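You operate a simulated robot arm through the tools that you are given. There is no shell and no other tool.

You are at the controls of a simulated robot arm. One attempt, no reset.

Task
Fetch the yellow crumpled cloth from the open shelf under the screening counter and set it in the red bin. Press the black torch button to switch it off. Switch the left brake lever off. Put one of the orange stoppers from the left end of the control desk on the desk top behind the intercom. Shut the smooth white door. Take the orange target knob and leave it on the blue cover plate. Take the brown sensor clip and put it on top of the yellow note block. Take the orange earplug pair from the top of the compressor and leave it on the upper shelf of the small white unit. Take the orange plug and put it on the upper shelf of the sensor stand. Do these in any order. Set down upright: orange stopper, brown sensor clip, orange plug. The left brake lever goes to its stop.

Only the result counts: the job must be done as asked and must still hold three seconds after the hand-in. Knocking over, shifting, dropping, spilling or breaking anything else fails it. Lids that push on must go on centred and level and be pressed home; caps that screw on are set level and turned clockwise until they are tight. Flat cloth is picked up by pressing the open fingertips on it (5 to 10 N) and closing them slowly along it; thin cloth reads only 2 to 8 mm in the jaws.

Robot
A 7-joint arm with a two-finger parallel gripper on a trunk, on a base that drives. Base frame: it is fixed to the floor where the robot stands at the start and does not move with it; the origin is under the middle of the robot, x ahead of it, y to its left, z up; the surface under the hand at the start is at about z = 900. Units: mm, degrees, N and s.
Its first joint turns from -166.0 to 166.0 degrees. Places, roughly: black torch button [900, -200, 1000]; blue cover plate (12x12x1 cm) [-3200, 6600, 800]; brown sensor clip [-3250, 6500, 750]; crumpled cloth [750, 0, 500]; desk top behind the intercom [-1600, 3700, 800]; earplug pair [-1750, 6000, 750]; left brake lever [-1000, 100, 600]; orange plug (4x4x9 cm) [-1700, 7800, 1000]; orange stopper (4x4x6 cm) [-1200, 2300, 800]; orange target knob (8x7x5 cm) [-3400, 7100, 900]; red bin inside (29x24 cm) [860, 1400, 400]; smooth white door [-2900, 7200, 600]; upper shelf of the sensor stand [-3300, 6400, 400]; upper shelf of the small white unit [-1600, 6600, 600]; yellow note block (8x8x5 cm) [-1600, 2600, 800]. Payload 1.57 kg.
The TCP is the grasp point between the finger pads, 30 mm short of the fingertips. In the tool frame z runs along the fingers and y along their closing line. Largest opening 110 mm; finger width 24, thickness 12; the body of the gripper, 48 by 112 mm, starts 78 mm behind the TCP.
Orientation is that of the tool frame in the base frame, as a unit quaternion [w, x, y, z]. With the fingers straight down and closing along the base's y, the tool's x points along the base's -x, its y along +y and its z along -z.

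Tools
- The arm moves only by the tool drive_tool. Its argument "targets" is a list of rows, each a list of 7 numbers: the shift along the base's x, y, z in mm, then the turn, a rotation vector about the base's x, y, z in degrees, then the finger opening in mm, from 0 to 110. In form: [[tx, ty, tz, ax, ay, az, grip], ...]. A call has 1 to 20 rows; each row is the pose to reach, as a shift and turn from the pose commanded when the call began. Each row takes 0.2 s and may step no farther than 50 mm and 8.6 degrees from the row before; otherwise, or with a gripper value out of range, the whole call is refused. Where a pose cannot be reached the arm comes as near as it can. A force on the tool above 40 N (or 10 N above the force at the start of the call, whichever is more), or a blocked arm, ends the call early, and 0.2 s more pass. The fingers move at their own pace (about 108 mm/s each) and stop on an object; they squeeze with about 36 N. The grip force told is the motor's: it shows also when the fingers shut on nothing. Time passes only in rows, and 0.2 s behind the last, so rows that repeat a pose let the fingers close. It gives the time, the measured TCP pose, the force on the tool (base axes), the opening and the grip force at its end, in the units of the frame above (readings bear some noise), with the torque about the TCP (base axes, N m) and any sound that the robot's microphone picked up.
- Cameras (640 x 400 px; columns grow to the right, rows downward): "scene" is now at [428.6, 144.5, 1372.3]; the picture's right is [-1.00, -0.05, 0.00], its down [-0.05, 0.93, -0.36] and it looks along [0.02, -0.36, -0.93] (base axes); focal length 214 px, centre (320, 200). "wrist" rides on the gripper at [70, 16, -141] in the tool frame; the picture's right is [-0.23, 0.97, 0.00], its down [-0.86, -0.20, -0.48] and it looks along [-0.47, -0.11, 0.88] (tool axes); focal length 222 px, centre (320, 200). There is no depth. A picture from a camera that has moved, and an enlarged one, comes with that camera's place and axes in the base frame and with its lens.
- snapshot(camera): a new picture of that camera. The clock stands still meanwhile.
- move_column(by): slides the trunk up (or, below 0, down) by that many mm; the arm and the scene camera ride with it, the base frame stays. It gives what a move gives, with no picture.
- base_move(legs): drives the robot by 1 to 6 legs, each [ahead, left, turn to the left] in mm, mm and degrees, along the robot's own axes; the way and the turn of a leg run together, so that a leg with both is an arc; at most 1500 mm and 180 degrees a leg. The arm and the cameras ride along, it lands a little off, and it stops where it bumps. It gives what a move gives.
- head_to(pan, tilt): turns the head with the scene camera to pan (to the left, within 103 degrees either way) and tilt (down, from -29 to 69), counted from straight ahead of the robot. It gives what a move gives.
- enlarge(camera, box): a new picture of the part [left, top, right, bottom] of that camera's present view, enlarged. The clock stands still meanwhile.
- hand_in(): hands the job in; it is judged then, once.

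Nothing tells you exact positions but the pictures and the camera data. Unless the task says otherwise, let go and move clear before handing in.

The tools are called after "Call:" by a JSON object that holds its "api" and its "payload". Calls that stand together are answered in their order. drive_tool: Moves the arm, as the interface text tells. Its arguments: {"type":"object","properties":{"targets":{"type":"array"}},"required":["targets"]} The other tools are called the same way: move_column (by) slides the trunk up or down; base_move (legs) drives the base; head_to (pan, tilt) turns the head that bears the scene camera; snapshot (camera) takes a picture; enlarge (camera, box) takes an enlarged picture of a part of a camera's view; hand_in () hands the job in.

At the start:

```text
clock: 0.0
eef_pos: [687.5, 99.7, 1234.8]
ee_rot: [0.0, 0.0, 1.0, 0.0]
contact_force: [-0.4, -0.6, 0.2]
torque: [0.0, 0.0, -0.01]
opening: 110.1
grasp_force: 0.0
trunk travel left (down, up): [-450.0, 160.0]
robot x, y, heading: [-1.0, 2.0, 0.1]
head pan, tilt: [-87.0, 68.8]
```

scene: 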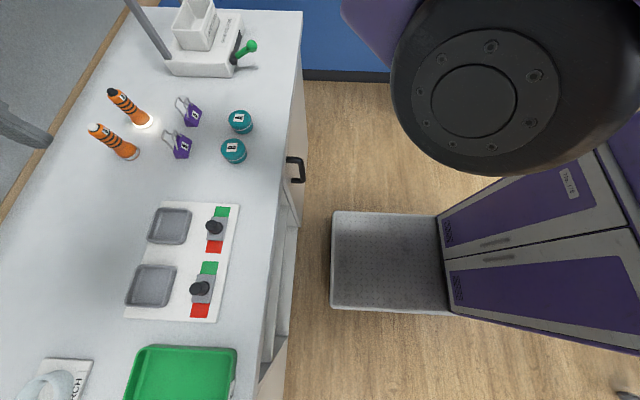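
wrist: 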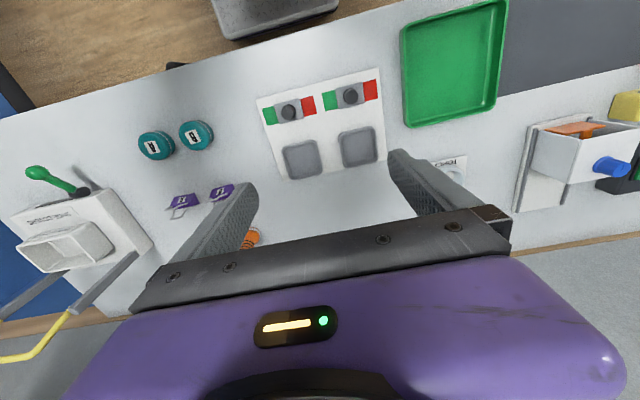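

I see a counter in front of the robot with two orange torches (one lit), switches, a green tray and jars. First I'll turn the head to survey the surroundings before moving anything.

Call:
{"api": "head_to", "payload": {"pan": 0, "tilt": 40}}

Call:
{"api": "snapshot", "payload": {"camera": "scene"}}

```text
clock: 1.6
eef_pos: [685.9, 100.6, 1235.0]
ee_rot: [-0.001, -0.001, 1.0, 0.0]
contact_force: [0.1, -0.3, 0.4]
torque: [0.0, -0.02, 0.02]
opening: 110.1
grasp_force: 0.0
trunk travel left (down, up): [-450.0, 160.0]
robot x, y, heading: [0.2, 2.6, 0.1]
head pan, tilt: [0.0, 40.0]
```

```text
taken
camera scene: at [510.7, 200.2, 1408.4], right [0.0, -1.0, 0.0], down [-0.64, 0.0, -0.77], along [0.77, 0.0, -0.64], focal length 214 px, centre (320, 200)
```

scene: 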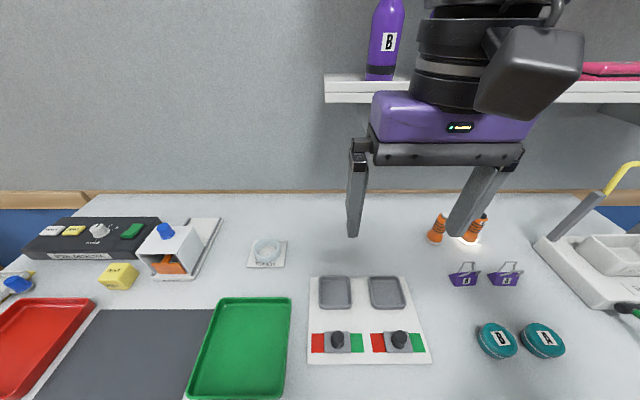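

The counter holds the torches, trays and switches. I'll pan to see the rest of the nearby room.

Call:
{"api": "head_to", "payload": {"pan": 70, "tilt": 30}}

Call:
{"api": "snapshot", "payload": {"camera": "scene"}}

Call:
{"api": "head_to", "payload": {"pan": 103, "tilt": 25}}

Call:
{"api": "snapshot", "payload": {"camera": "scene"}}

Call:
{"api": "head_to", "payload": {"pan": -100, "tilt": 25}}

Call:
{"api": "snapshot", "payload": {"camera": "scene"}}

Call:
{"api": "head_to", "payload": {"pan": 0, "tilt": 69}}

Call:
{"api": "snapshot", "payload": {"camera": "scene"}}

```text
clock: 3.0
eef_pos: [686.2, 99.7, 1236.0]
ee_rot: [0.0, 0.0, 1.0, -0.001]
contact_force: [0.7, -0.3, 0.6]
torque: [-0.03, -0.03, 0.03]
opening: 109.9
grasp_force: 0.0
trunk travel left (down, up): [-450.0, 160.0]
robot x, y, heading: [2.0, -3.4, 0.2]
head pan, tilt: [70.0, 30.0]
```

```text
taken
camera scene: at [456.6, 285.3, 1423.7], right [0.94, -0.34, 0.0], down [-0.17, -0.47, -0.87], along [0.3, 0.81, -0.5], focal length 214 px, centre (320, 200)
```

scene: 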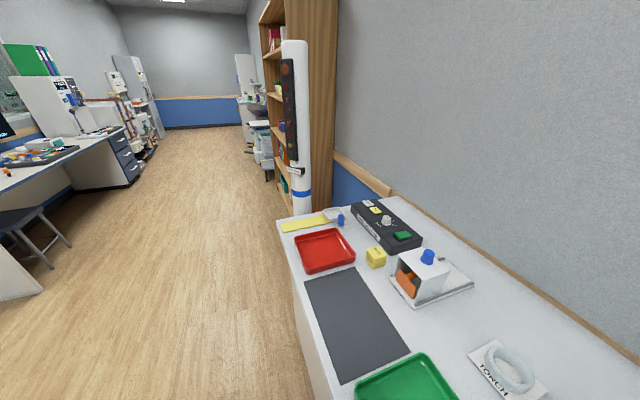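

```text
clock: 4.0
eef_pos: [686.4, 101.6, 1235.3]
ee_rot: [0.0, 0.0, 1.0, 0.0]
contact_force: [-1.3, -0.6, -0.6]
torque: [0.0, 0.0, 0.05]
opening: 109.9
grasp_force: 0.0
trunk travel left (down, up): [-450.0, 160.0]
robot x, y, heading: [-0.7, 1.9, -0.0]
head pan, tilt: [103.0, 25.0]
```

```text
taken
camera scene: at [405.0, 290.1, 1431.7], right [0.97, 0.22, 0.0], down [0.09, -0.41, -0.91], along [-0.2, 0.88, -0.42], focal length 214 px, centre (320, 200)
```

scene: 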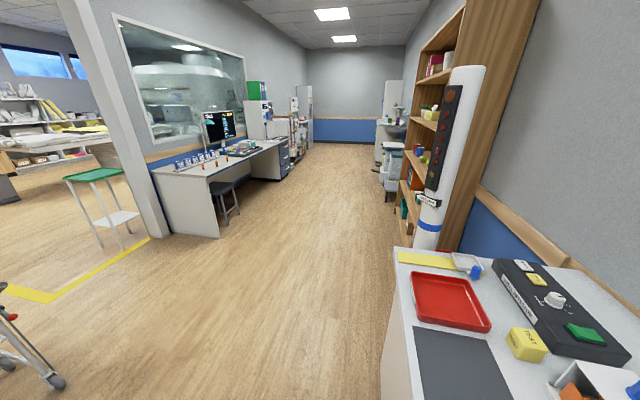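

```text
clock: 7.0
eef_pos: [687.4, 99.5, 1235.0]
ee_rot: [0.0, 0.001, 1.0, 0.0]
contact_force: [-0.5, 0.6, 0.0]
torque: [0.01, -0.01, 0.04]
opening: 110.0
grasp_force: 0.1
trunk travel left (down, up): [-450.0, 160.0]
robot x, y, heading: [1.4, -0.2, -0.0]
head pan, tilt: [-100.0, 25.0]
```

```text
taken
camera scene: at [409.7, 109.6, 1431.7], right [-0.98, 0.17, 0.0], down [0.07, 0.42, -0.91], along [-0.16, -0.89, -0.42], focal length 214 px, centre (320, 200)
```

scene: 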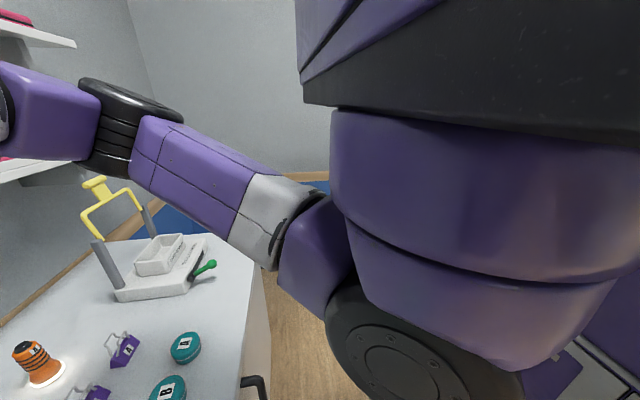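

```text
clock: 8.7
eef_pos: [685.5, 99.8, 1236.0]
ee_rot: [0.0, 0.0, 1.0, 0.0]
contact_force: [-1.0, -0.3, -0.3]
torque: [0.01, 0.02, 0.0]
opening: 109.9
grasp_force: 0.1
trunk travel left (down, up): [-450.0, 160.0]
robot x, y, heading: [-1.5, -0.5, 0.3]
head pan, tilt: [0.0, 68.8]
```

```text
taken
camera scene: at [481.6, 200.3, 1372.3], right [0.0, -1.0, 0.0], down [-0.93, 0.0, -0.36], along [0.36, 0.0, -0.93], focal length 214 px, centre (320, 200)
```

scene: 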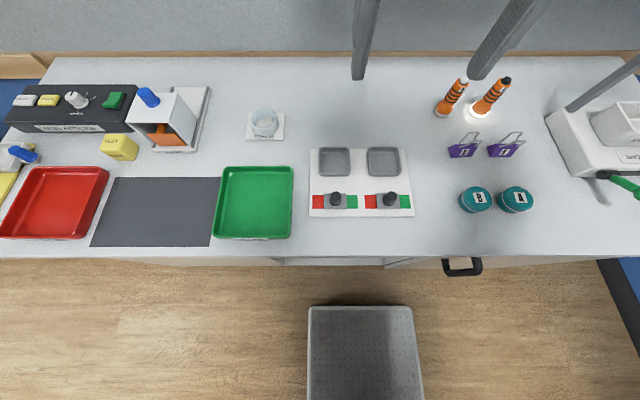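

I take the black-topped lit torch to be at about (930, -243), top z≈1003. I'll enlarge it to check what the button looks like.

Call:
{"api": "enlarge", "payload": {"camera": "scene", "box": [400, 50, 560, 150]}}

Call:
{"api": "enlarge", "payload": {"camera": "scene", "box": [280, 130, 540, 292]}}

```text
4.00 times, centred on (480, 100) of scene
camera zoom: at [481.6, 200.3, 1372.3], right [0.0, -1.0, 0.0], down [-0.93, 0.0, -0.36], along [0.36, 0.0, -0.93], focal length 858 px, centre (-320, 600)
```

zoom: 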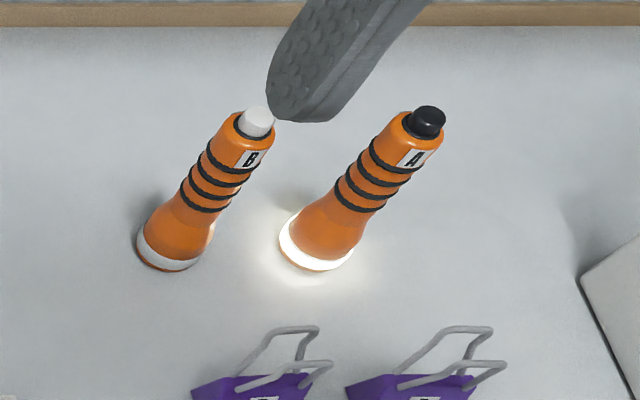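

```text
2.46 times, centred on (410, 211) of scene
camera zoom: at [481.6, 200.3, 1372.3], right [0.0, -1.0, 0.0], down [-0.93, 0.0, -0.36], along [0.36, 0.0, -0.93], focal length 528 px, centre (98, 173)
```

zoom: 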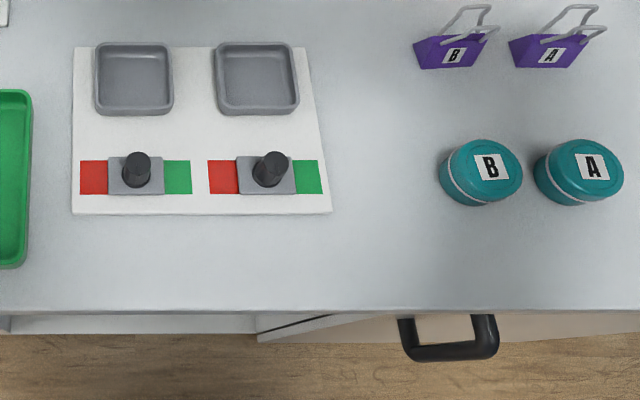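

Torch A (black button, lit) has its button top at about (940, -252, 996). Before moving over there I check the wall shelf above and where its front edge is.

Call:
{"api": "head_to", "payload": {"pan": -25, "tilt": 10}}

Call:
{"api": "snapshot", "payload": {"camera": "scene"}}

Call:
{"api": "head_to", "payload": {"pan": -60, "tilt": 10}}

Call:
{"api": "snapshot", "payload": {"camera": "scene"}}

```text
clock: 10.0
eef_pos: [687.5, 100.4, 1235.7]
ee_rot: [0.0, 0.0, 1.0, 0.0]
contact_force: [-0.6, 0.1, 0.3]
torque: [0.01, 0.01, 0.03]
opening: 110.0
grasp_force: 0.0
trunk travel left (down, up): [-450.0, 160.0]
robot x, y, heading: [-0.7, -0.4, 0.3]
head pan, tilt: [-25.0, 10.0]
```

```text
taken
camera scene: at [509.9, 161.0, 1456.0], right [-0.42, -0.91, 0.0], down [-0.16, 0.07, -0.98], along [0.89, -0.42, -0.17], focal length 214 px, centre (320, 200)
```

scene: 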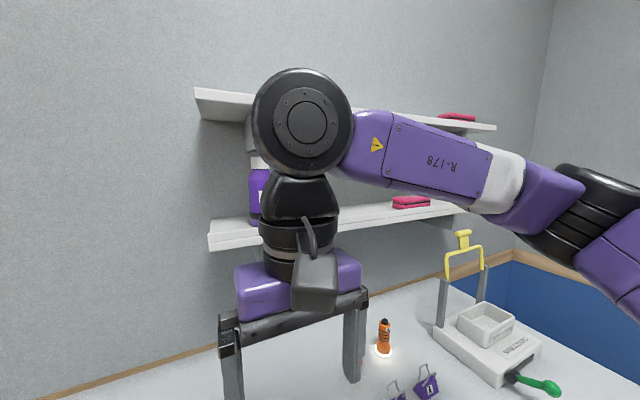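

```text
clock: 11.0
eef_pos: [687.3, 100.0, 1235.1]
ee_rot: [0.0, 0.0, 1.0, 0.0]
contact_force: [-0.7, -0.1, 0.1]
torque: [0.01, -0.02, 0.02]
opening: 109.9
grasp_force: 0.0
trunk travel left (down, up): [-450.0, 160.0]
robot x, y, heading: [-0.1, -1.3, -0.4]
head pan, tilt: [-60.0, 10.0]
```

```text
taken
camera scene: at [472.2, 119.8, 1456.1], right [-0.87, -0.5, 0.0], down [-0.09, 0.15, -0.98], along [0.49, -0.85, -0.17], focal length 214 px, centre (320, 200)
```

scene: 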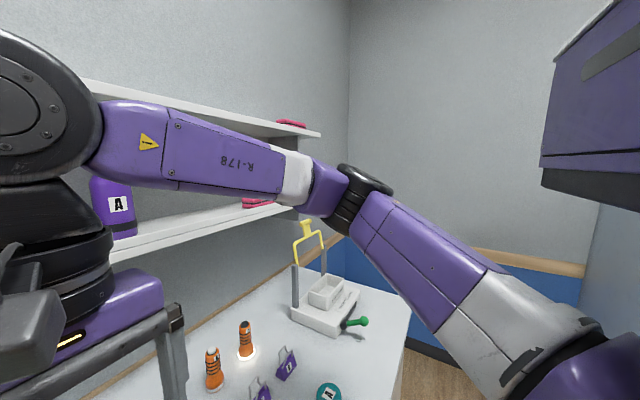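

The lower wall shelf's front edge is near x≈980, z≈1285, so I'll come at the torch with the tool tilted forward to keep the wrist away from it. I move to a hover over button A with closed fingers.

Call:
{"api": "drive_tool", "payload": {"targets": [[26, -39, -12, 0, -3.9, 0, 0], [52, -78, -24, 0, -7.8, 0, 0], [78, -117, -36, 0, -11.7, 0, 0], [104, -156, -48, 0, -15.6, 0, 0], [130, -195, -60, 0, -19.5, 0, 0], [156, -234, -72, 0, -23.4, 0, 0], [182, -273, -84, 0, -27.3, 0, 0], [208, -312, -96, 0, -31.2, 0, 0], [234, -351, -108, 0, -35, 0, 0], [234, -351, -108, 0, -35, 0, 0]]}}

Call:
{"api": "snapshot", "payload": {"camera": "scene"}}

Call:
{"api": "snapshot", "payload": {"camera": "wrist"}}

```text
clock: 13.2
eef_pos: [920.1, -253.0, 1128.9]
ee_rot: [0.302, 0.0, 0.953, 0.0]
contact_force: [0.8, 0.5, -1.2]
torque: [-0.01, -0.03, 0.02]
opening: 0.2
grasp_force: 21.3
trunk travel left (down, up): [-450.0, 160.0]
robot x, y, heading: [-2.0, 1.8, 0.1]
head pan, tilt: [-60.0, 10.0]
```

```text
taken
camera scene: at [472.1, 119.7, 1456.1], right [-0.87, -0.5, 0.0], down [-0.09, 0.15, -0.98], along [0.49, -0.85, -0.17], focal length 214 px, centre (320, 200)
```

scene: 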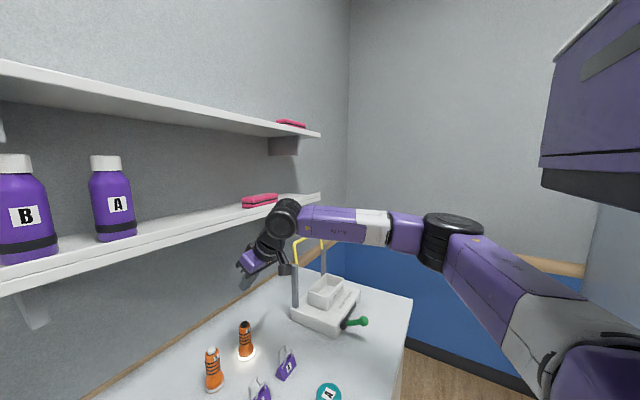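

```text
taken
camera wrist: at [781.7, -236.4, 1202.9], right [0.19, 0.97, 0.13], down [0.43, -0.2, 0.88], along [0.89, -0.11, -0.45], focal length 222 px, centre (320, 200)
```

wrist: 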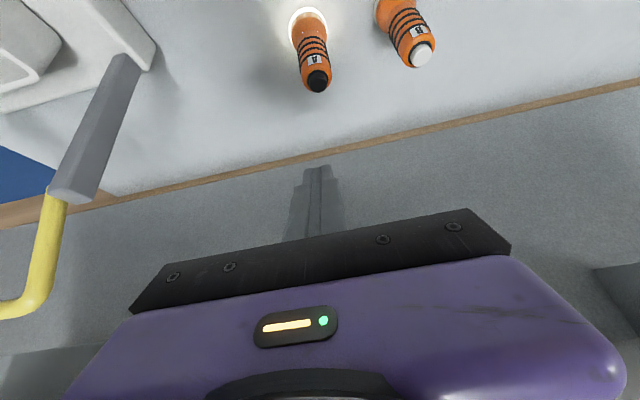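

Call:
{"api": "enlarge", "payload": {"camera": "wrist", "box": [240, 0, 480, 150]}}

Call:
{"api": "enlarge", "payload": {"camera": "scene", "box": [180, 180, 340, 280]}}

```text
2.67 times, centred on (360, 75) of wrist
camera zoom: at [781.7, -236.4, 1202.9], right [0.19, 0.97, 0.13], down [0.43, -0.2, 0.88], along [0.89, -0.11, -0.45], focal length 592 px, centre (213, 533)
```

zoom: 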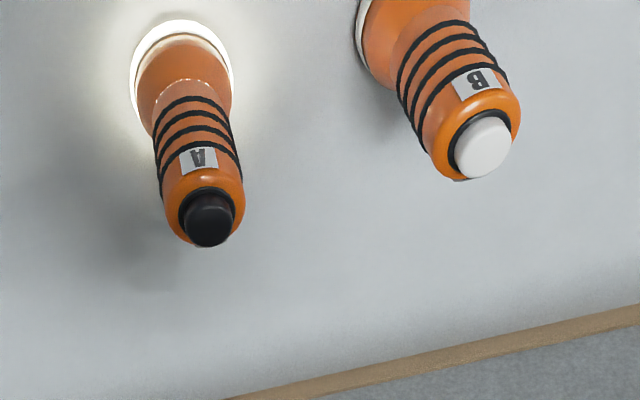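

```text
4.00 times, centred on (260, 230) of scene
camera zoom: at [472.1, 119.7, 1456.1], right [-0.87, -0.5, 0.0], down [-0.09, 0.15, -0.98], along [0.49, -0.85, -0.17], focal length 858 px, centre (560, 80)
```

zoom: 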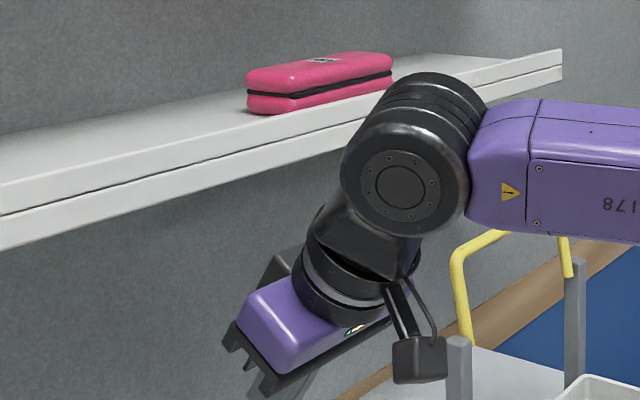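

Wrist and scene views disagree by ~13 mm on the button's y, so I'll lower part way above the button and compare against the fingertips directly.

Call:
{"api": "drive_tool", "payload": {"targets": [[2, 5, -25, 0, 0, 0, 0], [5, 7, -50, 0, 0, 0, 0], [8, 8, -68, 0, 0, 0, 0], [8, 8, -68, 0, 0, 0, 0]]}}

Call:
{"api": "head_to", "payload": {"pan": -35, "tilt": 35}}

Call:
{"api": "enlarge", "payload": {"camera": "wrist", "box": [240, 80, 400, 180]}}

Call:
{"api": "snapshot", "payload": {"camera": "scene"}}

```text
clock: 14.2
eef_pos: [928.3, -243.2, 1058.1]
ee_rot: [0.3, -0.001, 0.954, 0.0]
contact_force: [-0.2, 0.6, 0.4]
torque: [0.02, 0.01, 0.0]
opening: 0.2
grasp_force: 21.1
trunk travel left (down, up): [-450.0, 160.0]
robot x, y, heading: [-0.9, -0.9, -0.3]
head pan, tilt: [-60.0, 10.0]
```

```text
clock: 15.1
eef_pos: [928.6, -242.9, 1057.9]
ee_rot: [0.301, 0.0, 0.954, 0.0]
contact_force: [-0.1, -0.7, 0.1]
torque: [-0.01, -0.03, 0.01]
opening: 0.1
grasp_force: 21.2
trunk travel left (down, up): [-450.0, 160.0]
robot x, y, heading: [1.6, -1.1, 0.1]
head pan, tilt: [-35.0, 35.0]
```

```text
4.00 times, centred on (320, 130) of wrist
camera zoom: at [789.2, -227.1, 1132.6], right [0.19, 0.97, 0.13], down [0.43, -0.2, 0.88], along [0.89, -0.11, -0.45], focal length 888 px, centre (320, 480)
```

zoom: 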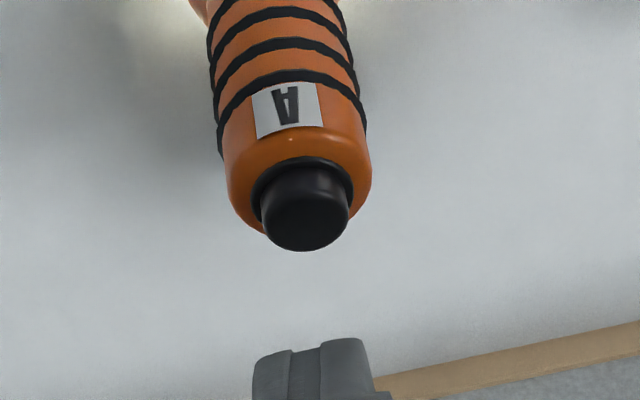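

```text
taken
camera scene: at [497.8, 149.7, 1416.0], right [-0.57, -0.82, 0.0], down [-0.47, 0.33, -0.82], along [0.67, -0.47, -0.57], focal length 214 px, centre (320, 200)
```

scene: 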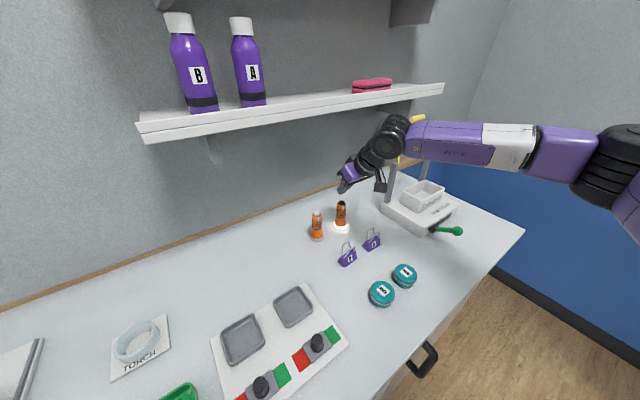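

Wrist view places the button top at about (937, -241, 996), nearly under the fingertip edge. I press down in small steps and watch force and sound.

Call:
{"api": "drive_tool", "payload": {"targets": [[3, 2, -12, 0, 0, 0, 0], [3, 2, -22, 0, 0, 0, 0], [3, 2, -26, 0, 0, 0, 0], [3, 2, -29, 0, 0, 0, 0], [3, 2, -31, 0, 0, 0, 0]]}}

Call:
{"api": "enlarge", "payload": {"camera": "wrist", "box": [240, 80, 400, 180]}}

```text
clock: 16.3
eef_pos: [932.4, -240.9, 1029.3]
ee_rot: [0.303, 0.0, 0.953, 0.001]
contact_force: [2.0, -1.1, 5.8]
torque: [-0.03, -0.09, 0.03]
opening: 0.1
grasp_force: 21.0
trunk travel left (down, up): [-450.0, 160.0]
robot x, y, heading: [-0.7, 2.2, 0.1]
head pan, tilt: [-35.0, 35.0]
```

```text
4.00 times, centred on (320, 130) of wrist
camera zoom: at [793.5, -224.3, 1103.6], right [0.19, 0.97, 0.13], down [0.42, -0.2, 0.88], along [0.89, -0.11, -0.45], focal length 888 px, centre (320, 480)
```

zoom: 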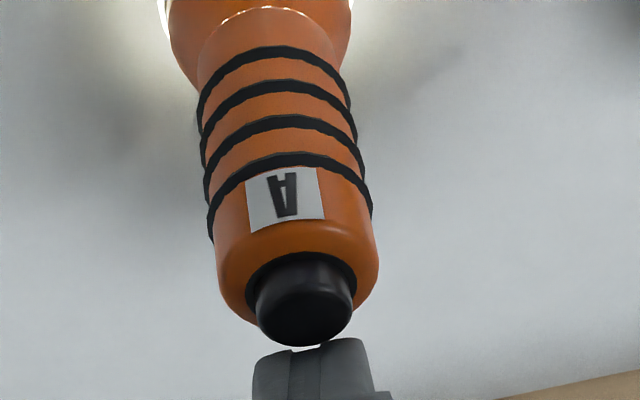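

The fingertip touched the far rim of the button (about 9 mm too far ahead). I lift slightly, shift back, and press again.

Call:
{"api": "drive_tool", "payload": {"targets": [[0, 0, 8, 0, 0, 0, 0], [-9, 0, 8, 0, 0, 0, 0], [-9, 0, 2, 0, 0, 0, 0], [-9, 0, -2, 0, 0, 0, 0], [-9, 0, -4, 0, 0, 0, 0], [-9, 0, -6, 0, 0, 0, 0]]}}

Call:
{"api": "enlarge", "payload": {"camera": "wrist", "box": [240, 80, 400, 180]}}

```text
clock: 17.7
eef_pos: [926.8, -240.0, 1030.5]
ee_rot: [0.309, -0.002, 0.951, 0.002]
contact_force: [1.8, 0.1, 8.0]
torque: [0.01, -0.08, 0.01]
opening: 0.0
grasp_force: 21.1
trunk travel left (down, up): [-450.0, 160.0]
robot x, y, heading: [0.6, -2.4, 0.2]
head pan, tilt: [-35.0, 35.0]
stopped in row 6: the force on the tool passed its limit at 42 N (the readings are from after the stop); the commanded pose is now the measured one
```

```text
4.00 times, centred on (320, 130) of wrist
camera zoom: at [786.8, -224.4, 1102.4], right [0.18, 0.97, 0.13], down [0.41, -0.2, 0.89], along [0.89, -0.11, -0.44], focal length 888 px, centre (320, 480)
```

zoom: 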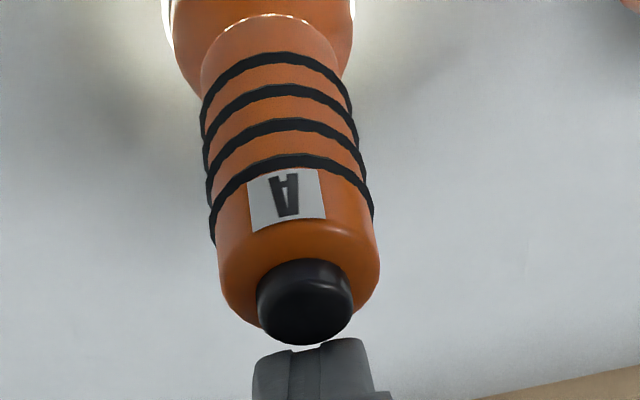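

The press hit the force limit without an obvious click. I raise and check the torch's state.

Call:
{"api": "drive_tool", "payload": {"targets": [[0, 0, 15, 0, 0, 0, 0], [0, 0, 30, 0, 0, 0, 0], [0, 0, 30, 0, 0, 0, 0]]}}

Call:
{"api": "enlarge", "payload": {"camera": "wrist", "box": [160, 0, 480, 200]}}

Call:
{"api": "enlarge", "payload": {"camera": "scene", "box": [280, 150, 440, 250]}}

```text
clock: 18.5
eef_pos: [926.9, -239.1, 1058.2]
ee_rot: [0.307, 0.0, 0.952, 0.0]
contact_force: [0.7, -0.4, -0.8]
torque: [-0.01, 0.01, 0.0]
opening: 0.1
grasp_force: 21.3
trunk travel left (down, up): [-450.0, 160.0]
robot x, y, heading: [3.1, 0.8, -0.0]
head pan, tilt: [-35.0, 35.0]
```

```text
2.00 times, centred on (320, 100) of wrist
camera zoom: at [786.2, -223.2, 1131.1], right [0.18, 0.97, 0.13], down [0.41, -0.2, 0.89], along [0.89, -0.11, -0.44], focal length 444 px, centre (320, 400)
```

zoom: 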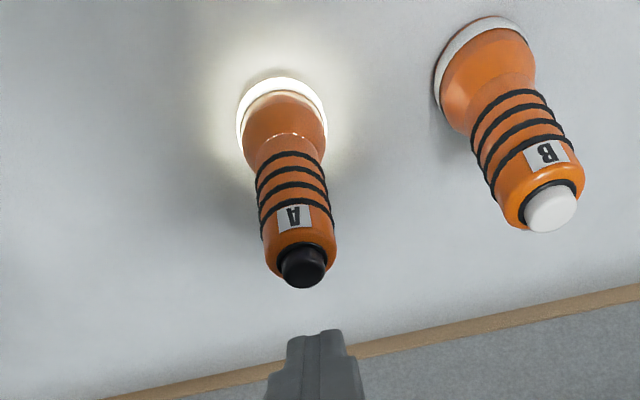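

```text
4.00 times, centred on (360, 200) of scene
camera zoom: at [497.9, 149.7, 1415.9], right [-0.57, -0.82, 0.0], down [-0.47, 0.33, -0.82], along [0.67, -0.47, -0.57], focal length 858 px, centre (160, 200)
```

zoom: 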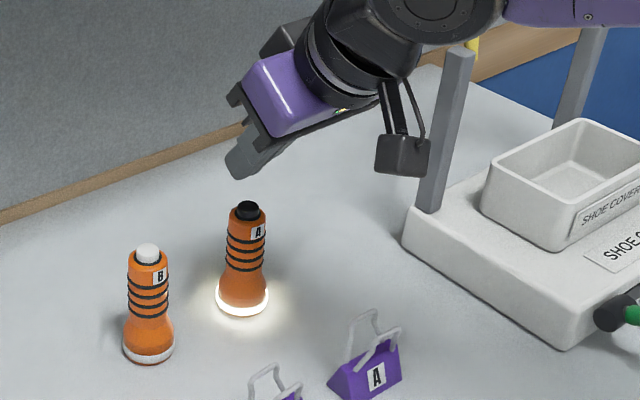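

The torch is still lit, so the press didn't register. I flatten the tilt to about 18° and look again closely before pressing.

Call:
{"api": "drive_tool", "payload": {"targets": [[2, 0, 4, 0, 6, 0, 0], [4, 0, 2, 0, 12, 0, 0], [6, 0, -4, 0, 18, 0, 0], [6, 0, -8, 0, 18, 0, 0], [6, 0, -8, 0, 18, 0, 0]]}}

Call:
{"api": "enlarge", "payload": {"camera": "wrist", "box": [240, 80, 400, 180]}}

Call:
{"api": "enlarge", "payload": {"camera": "scene", "box": [300, 170, 380, 220]}}

```text
clock: 19.7
eef_pos: [933.7, -240.0, 1052.5]
ee_rot: [0.154, -0.001, 0.988, 0.0]
contact_force: [-0.3, -0.4, 0.2]
torque: [0.02, 0.0, 0.03]
opening: 0.0
grasp_force: 20.8
trunk travel left (down, up): [-450.0, 160.0]
robot x, y, heading: [-0.4, -3.6, -0.1]
head pan, tilt: [-35.0, 35.0]
```

```text
4.00 times, centred on (320, 130) of wrist
camera zoom: at [822.4, -223.3, 1163.1], right [0.21, 0.97, 0.07], down [0.67, -0.2, 0.72], along [0.71, -0.11, -0.69], focal length 888 px, centre (320, 480)
```

zoom: 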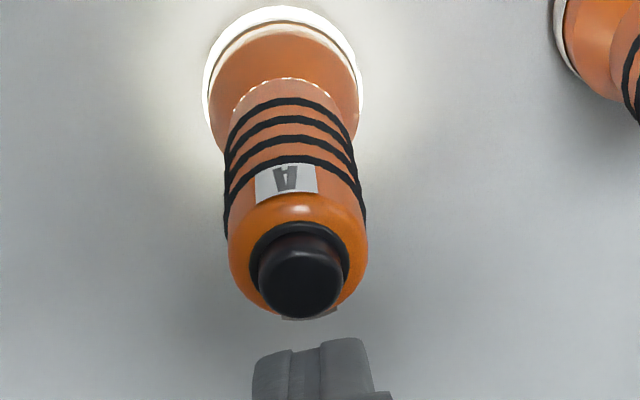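

```text
8.00 times, centred on (340, 195) of scene
camera zoom: at [497.9, 149.8, 1415.9], right [-0.57, -0.82, 0.0], down [-0.47, 0.33, -0.82], along [0.67, -0.47, -0.57], focal length 1716 px, centre (160, 240)
```

zoom: 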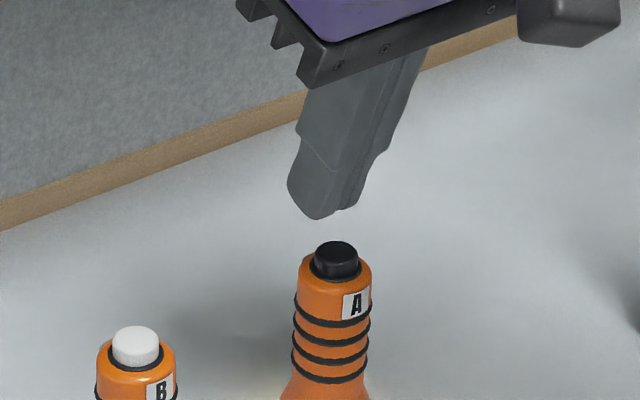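

The fingertip is rounded, so the true contact was near the button's far rim; the torch axis is at about (926, -240) with button top ~1003. I shift back 12 mm and press gradually.

Call:
{"api": "drive_tool", "payload": {"targets": [[-12, 0, -5, 0, 0, 0, 0], [-12, 0, -13, 0, 0, 0, 0], [-12, 0, -17, 0, 0, 0, 0], [-12, 0, -19, 0, 0, 0, 0], [-12, 0, -21, 0, 0, 0, 0], [-12, 0, -23, 0, 0, 0, 0]]}}

Call:
{"api": "enlarge", "payload": {"camera": "wrist", "box": [240, 80, 400, 180]}}

Call:
{"api": "enlarge", "payload": {"camera": "scene", "box": [300, 170, 380, 220]}}

```text
clock: 21.1
eef_pos: [921.7, -240.3, 1031.8]
ee_rot: [0.156, -0.001, 0.988, 0.0]
contact_force: [-4.3, 1.3, 17.1]
torque: [0.08, 0.14, 0.03]
opening: 0.0
grasp_force: 21.0
trunk travel left (down, up): [-450.0, 160.0]
robot x, y, heading: [2.5, -1.4, -0.2]
head pan, tilt: [-35.0, 35.0]
heard: click
```

```text
4.00 times, centred on (320, 130) of wrist
camera zoom: at [810.3, -224.3, 1141.5], right [0.21, 0.97, 0.07], down [0.67, -0.2, 0.72], along [0.71, -0.11, -0.69], focal length 888 px, centre (320, 480)
```

zoom: 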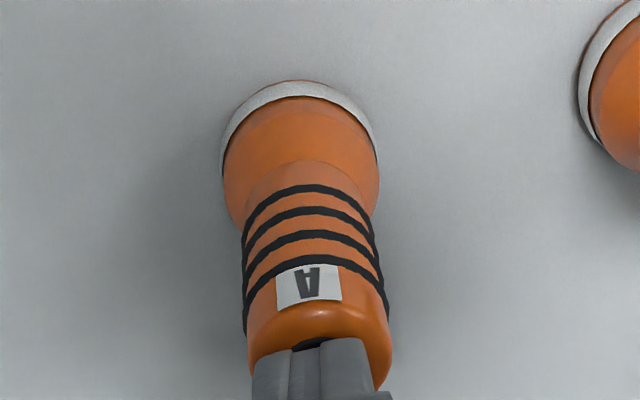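

```text
8.00 times, centred on (340, 195) of scene
camera zoom: at [497.2, 149.9, 1416.5], right [-0.57, -0.82, 0.0], down [-0.47, 0.33, -0.82], along [0.67, -0.47, -0.57], focal length 1716 px, centre (160, 240)
```

zoom: 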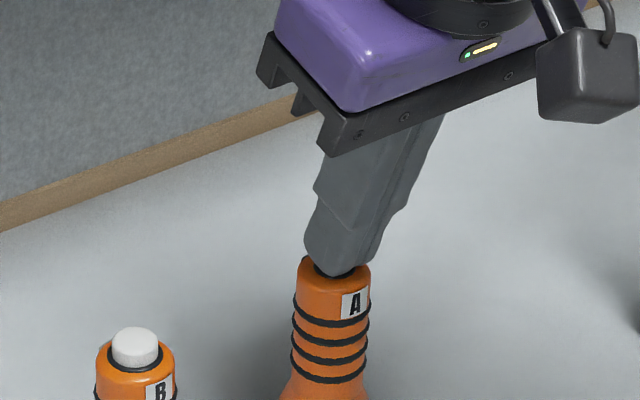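

The torch clicked and went dark. I lift straight up and clear, then look at the result.

Call:
{"api": "drive_tool", "payload": {"targets": [[0, 0, 15, 0, 0, 0, 0], [0, 0, 45, 0, 0, 0, 0], [-20, 5, 90, 0, 0, 0, 0], [-50, 10, 125, 0, 0, 0, 0], [-50, 10, 125, 0, 0, 0, 0]]}}

Call:
{"api": "enlarge", "payload": {"camera": "scene", "box": [280, 150, 440, 250]}}

```text
clock: 22.3
eef_pos: [869.3, -230.9, 1150.3]
ee_rot: [0.154, 0.0, 0.988, 0.0]
contact_force: [-0.4, 0.1, -0.8]
torque: [-0.01, 0.0, 0.01]
opening: 0.0
grasp_force: 21.2
trunk travel left (down, up): [-450.0, 160.0]
robot x, y, heading: [-2.5, -0.2, 0.1]
head pan, tilt: [-35.0, 35.0]
```

```text
4.00 times, centred on (360, 200) of scene
camera zoom: at [497.9, 149.8, 1415.9], right [-0.57, -0.82, 0.0], down [-0.47, 0.33, -0.82], along [0.67, -0.47, -0.57], focal length 858 px, centre (160, 200)
```

zoom: 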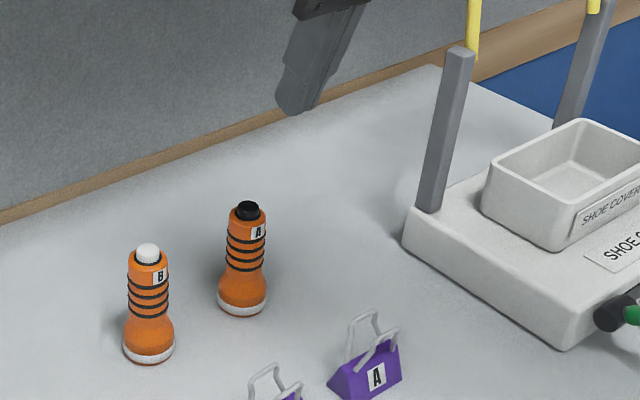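

The torch is off. Next is the cloth on the open shelf under the counter; I retract the arm, then back off to be able to look under the counter.

Call:
{"api": "drive_tool", "payload": {"targets": [[-30, 20, 15, 0, 3, 0, 30], [-60, 40, 30, 0, 6, 0, 60], [-90, 60, 45, 0, 9, 0, 60], [-120, 80, 55, 0, 12, 0, 60], [-150, 100, 60, 0, 15, 0, 60], [-180, 120, 60, 0, 18, 0, 60], [-210, 140, 60, 0, 18, 0, 60], [-230, 160, 60, 0, 18, 0, 60]]}}

Call:
{"api": "base_move", "payload": {"legs": [[-350, 0, 0]]}}

Call:
{"api": "head_to", "payload": {"pan": 0, "tilt": 40}}

Call:
{"api": "snapshot", "payload": {"camera": "scene"}}

Call:
{"api": "head_to", "payload": {"pan": 103, "tilt": 45}}

Call:
{"api": "snapshot", "payload": {"camera": "scene"}}

```text
clock: 24.1
eef_pos: [640.1, -69.7, 1213.7]
ee_rot: [-0.002, -0.001, 1.0, 0.001]
contact_force: [-0.4, -1.0, 0.0]
torque: [-0.02, -0.02, 0.0]
opening: 59.9
grasp_force: 0.1
trunk travel left (down, up): [-450.0, 160.0]
robot x, y, heading: [0.1, -0.5, -0.0]
head pan, tilt: [-35.0, 35.0]
```

```text
clock: 26.4
eef_pos: [291.8, -62.7, 1211.8]
ee_rot: [-0.002, -0.007, 1.0, 0.001]
contact_force: [0.1, -0.4, 0.1]
torque: [-0.03, -0.04, -0.04]
opening: 60.1
grasp_force: 0.0
trunk travel left (down, up): [-450.0, 160.0]
robot x, y, heading: [-351.6, 0.4, 0.9]
head pan, tilt: [-35.0, 35.0]
```

```text
clock: 27.4
eef_pos: [291.6, -62.6, 1214.1]
ee_rot: [-0.002, -0.007, 1.0, 0.001]
contact_force: [0.0, -0.4, 0.0]
torque: [0.02, 0.04, 0.01]
opening: 59.9
grasp_force: 0.0
trunk travel left (down, up): [-450.0, 160.0]
robot x, y, heading: [-351.8, -3.7, 0.7]
head pan, tilt: [0.0, 40.0]
```

```text
taken
camera scene: at [158.4, 204.2, 1408.4], right [0.01, -1.0, 0.0], down [-0.64, -0.01, -0.77], along [0.77, 0.01, -0.64], focal length 214 px, centre (320, 200)
```

scene: 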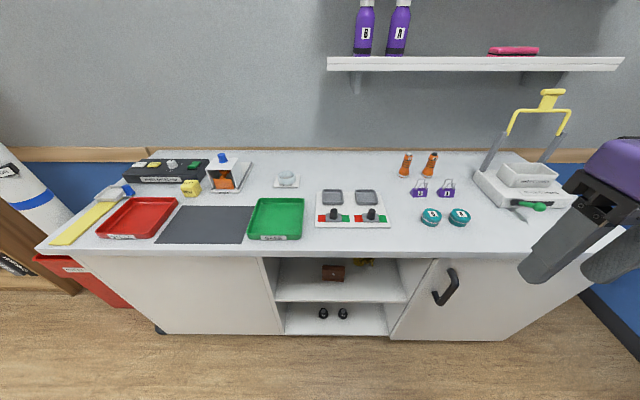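

```text
clock: 29.2
eef_pos: [292.7, -63.3, 1213.0]
ee_rot: [-0.001, -0.008, 1.0, 0.001]
contact_force: [0.0, -0.1, -0.3]
torque: [0.03, 0.02, 0.0]
opening: 60.2
grasp_force: 0.0
trunk travel left (down, up): [-450.0, 160.0]
robot x, y, heading: [-348.5, -3.6, 0.7]
head pan, tilt: [103.0, 45.0]
```

```text
taken
camera scene: at [54.1, 282.3, 1401.1], right [0.97, 0.24, 0.0], down [0.17, -0.69, -0.71], along [-0.17, 0.69, -0.71], focal length 214 px, centre (320, 200)
```

scene: 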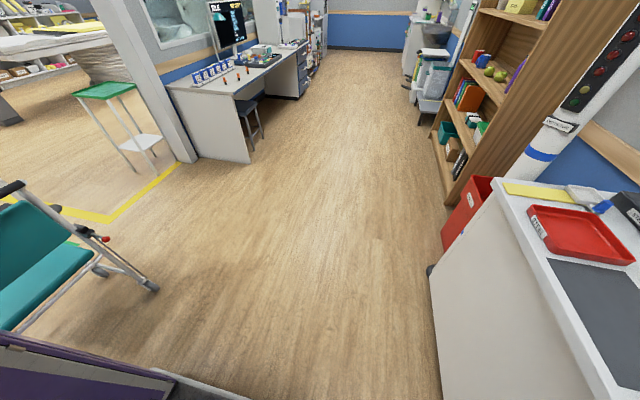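

I can see the open shelf with a brown box and something yellow on the right; the red bin stands past the counter's left end. I lower the trunk to look into the shelf.

Call:
{"api": "move_column", "payload": {"by": -400}}

Call:
{"api": "head_to", "payload": {"pan": 0, "tilt": 25}}

Call:
{"api": "snapshot", "payload": {"camera": "scene"}}

Call:
{"api": "snapshot", "payload": {"camera": "wrist"}}

```text
clock: 33.0
eef_pos: [292.8, -61.8, 813.0]
ee_rot: [-0.002, -0.007, 1.0, 0.001]
contact_force: [-0.5, 0.0, -0.2]
torque: [0.03, -0.01, 0.01]
opening: 59.9
grasp_force: 0.1
trunk travel left (down, up): [-50.0, 560.0]
robot x, y, heading: [-352.1, -3.2, 0.5]
head pan, tilt: [103.0, 45.0]
```

```text
clock: 34.8
eef_pos: [292.2, -63.8, 813.7]
ee_rot: [-0.003, -0.007, 1.0, 0.0]
contact_force: [0.5, 0.4, 0.2]
torque: [-0.02, 0.01, 0.01]
opening: 59.9
grasp_force: 0.1
trunk travel left (down, up): [-50.0, 560.0]
robot x, y, heading: [-351.2, -2.4, 0.9]
head pan, tilt: [0.0, 25.0]
```

```text
taken
camera scene: at [165.5, 204.4, 1031.7], right [0.01, -1.0, 0.0], down [-0.42, -0.01, -0.91], along [0.91, 0.01, -0.42], focal length 214 px, centre (320, 200)
```

scene: 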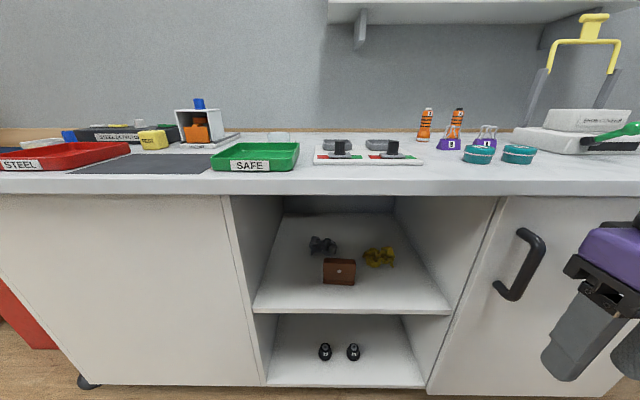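

```text
taken
camera wrist: at [222.5, -48.0, 953.2], right [0.21, 0.98, 0.0], down [0.86, -0.19, 0.48], along [0.46, -0.1, -0.88], focal length 222 px, centre (320, 200)
```

wrist: 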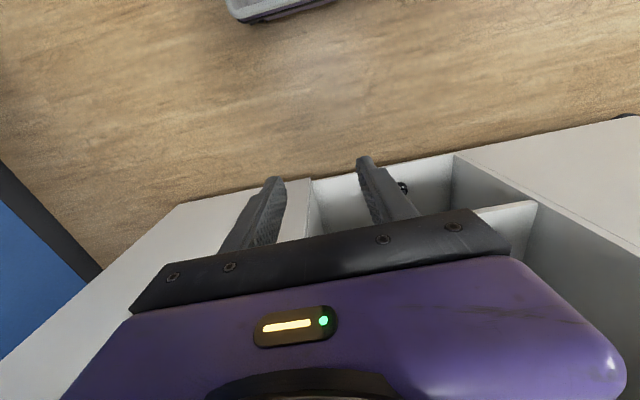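

Call:
{"api": "enlarge", "payload": {"camera": "scene", "box": [224, 190, 480, 350]}}

Call:
{"api": "enlarge", "payload": {"camera": "scene", "box": [300, 220, 412, 290]}}

```text
2.50 times, centred on (352, 270) of scene
camera zoom: at [165.5, 204.4, 1031.7], right [0.01, -1.0, 0.0], down [-0.42, -0.01, -0.91], along [0.91, 0.01, -0.42], focal length 536 px, centre (240, 25)
```

zoom: 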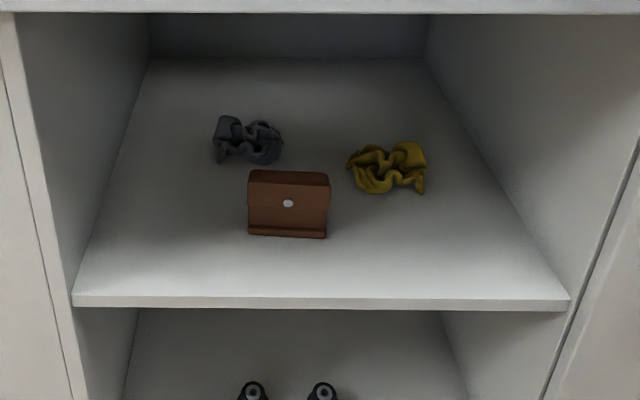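

```text
5.71 times, centred on (356, 255) of scene
camera zoom: at [165.5, 204.4, 1031.7], right [0.01, -1.0, 0.0], down [-0.42, -0.01, -0.91], along [0.91, 0.01, -0.42], focal length 1226 px, centre (114, -114)
```

zoom: 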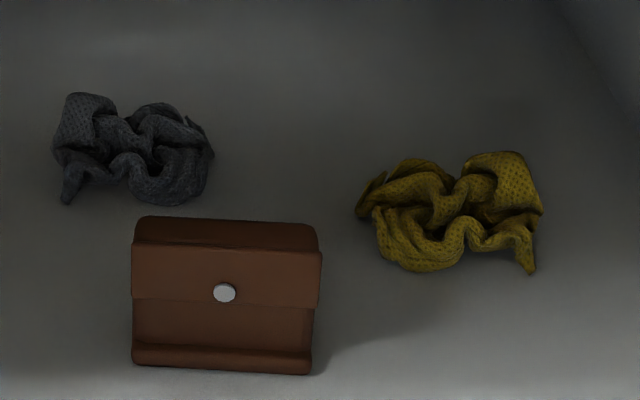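

The yellow cloth sits at about (790, -5) on the shelf (z≈497), right of the brown pouch; the compartment spans roughly y -165..395, z 497..873. I tilt the tool forward ~50° in free space first.

Call:
{"api": "drive_tool", "payload": {"targets": [[0, 0, -26, 0, -7, 0, 60], [0, 0, -52, 0, -14, 0, 60], [0, 0, -78, 0, -21, 0, 60], [0, 0, -104, 0, -28, 0, 60], [0, 0, -130, 0, -35, 0, 60], [0, 0, -156, 0, -42, 0, 60], [0, 0, -182, 0, -50, 0, 60], [0, 0, -182, 0, -50, 0, 60]]}}

Call:
{"api": "snapshot", "payload": {"camera": "scene"}}

Call:
{"api": "snapshot", "payload": {"camera": "wrist"}}

```text
clock: 36.6
eef_pos: [371.4, -107.2, 588.5]
ee_rot: [0.422, -0.007, 0.907, -0.002]
contact_force: [-0.2, -0.8, 0.3]
torque: [0.0, 0.0, 0.01]
opening: 59.9
grasp_force: 0.0
out of reach, approached as far as the arm can: row 3, 4, 5, 6, 7, 8
trunk travel left (down, up): [-50.0, 560.0]
robot x, y, heading: [-347.7, -4.4, 0.6]
head pan, tilt: [0.0, 25.0]
```

```text
taken
camera scene: at [165.5, 204.5, 1031.8], right [0.01, -1.0, 0.0], down [-0.42, -0.01, -0.91], along [0.91, 0.01, -0.42], focal length 214 px, centre (320, 200)
```

scene: 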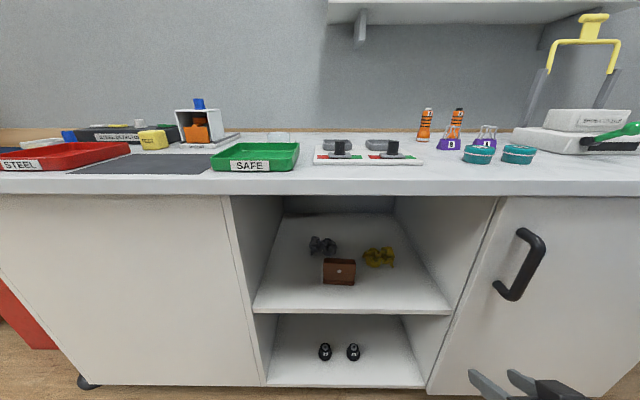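

```text
taken
camera wrist: at [217.2, -93.0, 623.9], right [0.14, 0.98, 0.16], down [0.19, -0.19, 0.96], along [0.97, -0.1, -0.21], focal length 222 px, centre (320, 200)
```

wrist: 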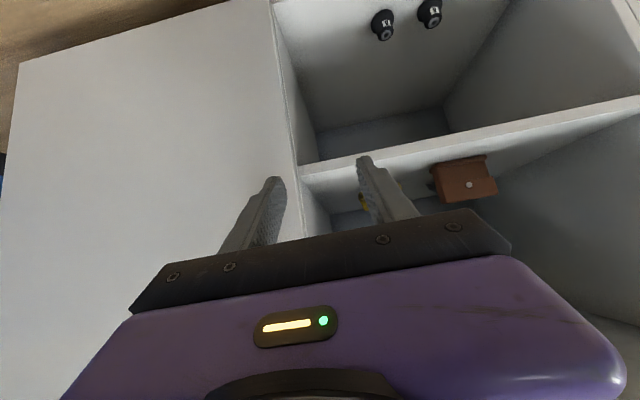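

The arm was too folded for the exact pose but got near it. I recenter the tool in front of the cloth at y≈-5 and a bit higher.

Call:
{"api": "drive_tool", "payload": {"targets": [[40, 20, 0, 0, -50, 0, 60]]}}

```text
refused: row 1 steps farther than a row can; nothing moved
```

Call:
{"api": "drive_tool", "payload": {"targets": [[15, 35, 15, 0, 0, 0, 60], [30, 70, 30, 0, 0, 0, 60], [40, 100, 40, 0, 0, 0, 60], [40, 100, 40, 0, 0, 0, 60]]}}

```text
clock: 37.6
eef_pos: [413.8, -10.0, 630.5]
ee_rot: [0.422, -0.006, 0.907, -0.003]
contact_force: [-0.5, 0.0, -0.2]
torque: [0.0, -0.01, 0.01]
opening: 60.1
grasp_force: 0.1
out of reach, approached as far as the arm can: row 1, 2
trunk travel left (down, up): [-50.0, 560.0]
robot x, y, heading: [-348.9, -1.3, 0.8]
head pan, tilt: [0.0, 25.0]
```

Tool is centered at y≈-10. I drive the base ahead 200 mm so the fingers enter the compartment above shelf level.

Call:
{"api": "base_move", "payload": {"legs": [[200, 0, -0.7]]}}

Call:
{"api": "snapshot", "payload": {"camera": "wrist"}}

Call:
{"api": "head_to", "payload": {"pan": -20, "tilt": 50}}

Call:
{"api": "snapshot", "payload": {"camera": "scene"}}

```text
clock: 39.2
eef_pos: [612.8, -16.9, 629.5]
ee_rot: [0.421, -0.002, 0.907, -0.005]
contact_force: [0.9, 0.1, 0.0]
torque: [-0.02, -0.01, -0.02]
opening: 59.9
grasp_force: 0.1
trunk travel left (down, up): [-50.0, 560.0]
robot x, y, heading: [-154.0, -3.3, -0.1]
head pan, tilt: [0.0, 25.0]
```

```text
taken
camera wrist: at [458.7, -0.5, 666.2], right [0.15, 0.98, 0.16], down [0.19, -0.19, 0.96], along [0.97, -0.11, -0.21], focal length 222 px, centre (320, 200)
```

wrist: 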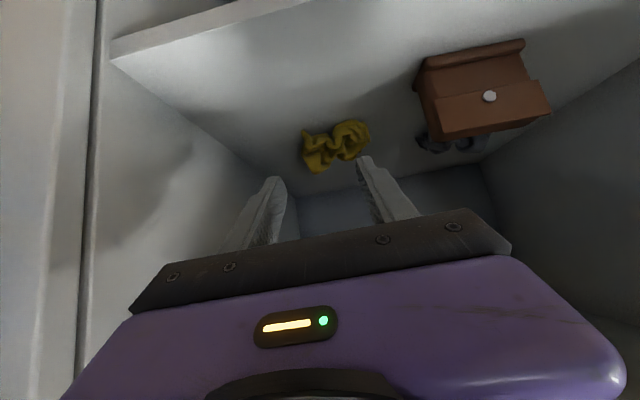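

```text
clock: 40.1
eef_pos: [612.6, -17.4, 630.0]
ee_rot: [0.421, -0.002, 0.907, -0.005]
contact_force: [-0.4, 0.4, 0.8]
torque: [0.0, 0.0, -0.01]
opening: 59.9
grasp_force: 0.1
trunk travel left (down, up): [-50.0, 560.0]
robot x, y, heading: [-147.9, 4.1, 0.0]
head pan, tilt: [-20.0, 50.0]
```

```text
taken
camera scene: at [346.6, 173.8, 994.3], right [-0.34, -0.94, 0.0], down [-0.72, 0.26, -0.64], along [0.6, -0.22, -0.77], focal length 214 px, centre (320, 200)
```

scene: 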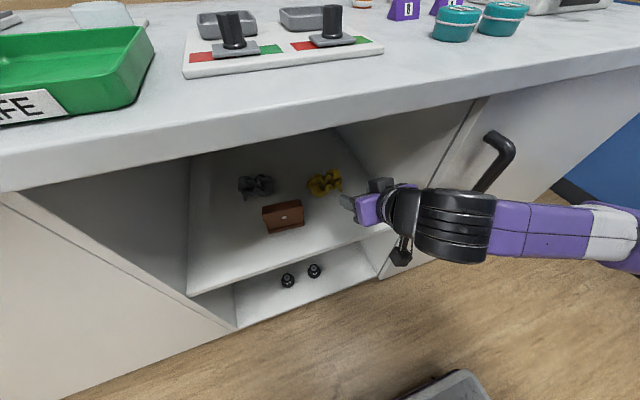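

Extending from here would swing the forearm near the door handle, so I back off 150 mm and will reach in with a straighter arm.

Call:
{"api": "base_move", "payload": {"legs": [[-150, 0, 0]]}}

Call:
{"api": "drive_tool", "payload": {"targets": [[45, 3, -5, 0, 0, 0, 80], [90, 5, -10, 0, 0, 0, 80], [135, 7, -10, 0, 0, 0, 80], [180, 9, -10, 0, 0, 0, 80], [200, 10, -10, 0, 0, 0, 80], [200, 10, -10, 0, 0, 0, 80]]}}

Call:
{"api": "snapshot", "payload": {"camera": "wrist"}}

Call:
{"api": "snapshot", "payload": {"camera": "scene"}}

```text
clock: 41.4
eef_pos: [464.7, -16.3, 629.7]
ee_rot: [0.421, -0.001, 0.907, -0.005]
contact_force: [0.8, 0.4, -0.5]
torque: [0.01, 0.0, -0.02]
opening: 60.0
grasp_force: 0.0
trunk travel left (down, up): [-50.0, 560.0]
robot x, y, heading: [-299.6, -0.6, 0.1]
head pan, tilt: [-20.0, 50.0]
```

```text
clock: 42.8
eef_pos: [663.6, -7.0, 620.8]
ee_rot: [0.421, -0.002, 0.907, -0.005]
contact_force: [0.0, 0.2, -0.1]
torque: [0.04, -0.01, -0.01]
opening: 80.0
grasp_force: 0.0
trunk travel left (down, up): [-50.0, 560.0]
robot x, y, heading: [-298.7, 1.0, 0.1]
head pan, tilt: [-20.0, 50.0]
```

```text
taken
camera wrist: at [510.9, 9.7, 656.6], right [0.15, 0.98, 0.16], down [0.19, -0.19, 0.96], along [0.97, -0.11, -0.21], focal length 222 px, centre (320, 200)
```

wrist: 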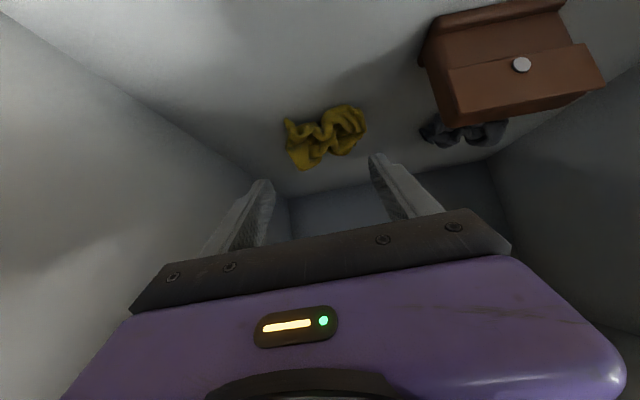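

```text
taken
camera scene: at [197.9, 174.0, 994.2], right [-0.34, -0.94, 0.0], down [-0.72, 0.26, -0.64], along [0.6, -0.22, -0.77], focal length 214 px, centre (320, 200)
```

scene: 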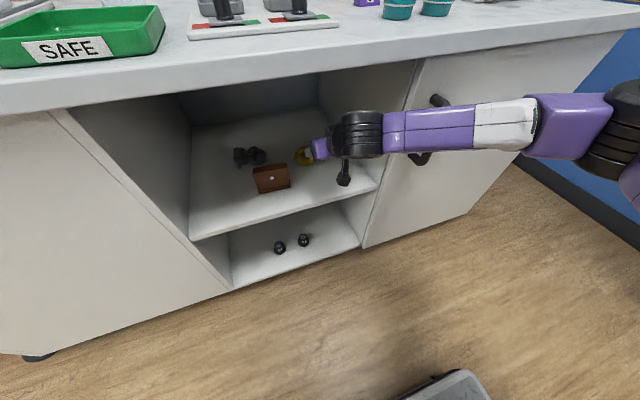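

Forearm has clearance. I extend further into the compartment and look at the cloth with the wrist camera.

Call:
{"api": "drive_tool", "payload": {"targets": [[40, 0, -10, 0, 0, 0, 80], [80, 0, -20, 0, 0, 0, 80], [80, 0, -20, 0, 0, 0, 80]]}}

Call:
{"api": "enlarge", "payload": {"camera": "wrist", "box": [200, 50, 440, 200]}}

Call:
{"api": "snapshot", "payload": {"camera": "scene"}}

```text
clock: 43.6
eef_pos: [743.8, -7.1, 599.5]
ee_rot: [0.421, -0.002, 0.907, -0.005]
contact_force: [-0.3, 0.1, 0.1]
torque: [-0.02, -0.01, 0.01]
opening: 79.9
grasp_force: 0.0
trunk travel left (down, up): [-50.0, 560.0]
robot x, y, heading: [-302.7, 2.7, -0.0]
head pan, tilt: [-20.0, 50.0]
```

```text
2.67 times, centred on (320, 125) of wrist
camera zoom: at [590.7, 10.0, 636.4], right [0.15, 0.98, 0.16], down [0.19, -0.19, 0.96], along [0.97, -0.11, -0.21], focal length 592 px, centre (320, 400)
```

zoom: 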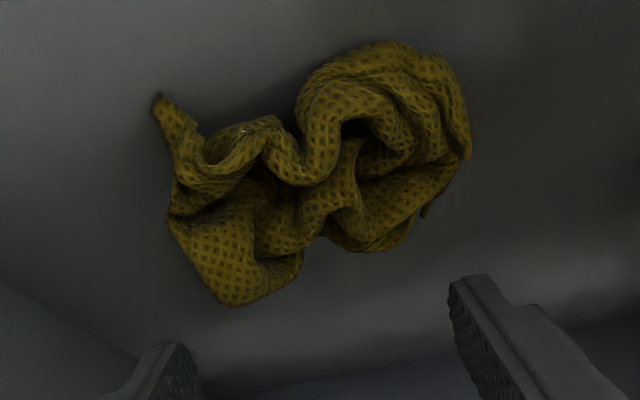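

```text
taken
camera scene: at [198.0, 173.9, 994.2], right [-0.34, -0.94, 0.0], down [-0.72, 0.26, -0.64], along [0.6, -0.22, -0.77], focal length 214 px, centre (320, 200)
```

scene: 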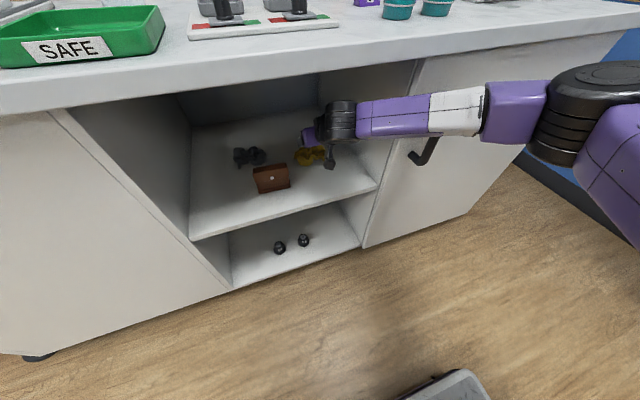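

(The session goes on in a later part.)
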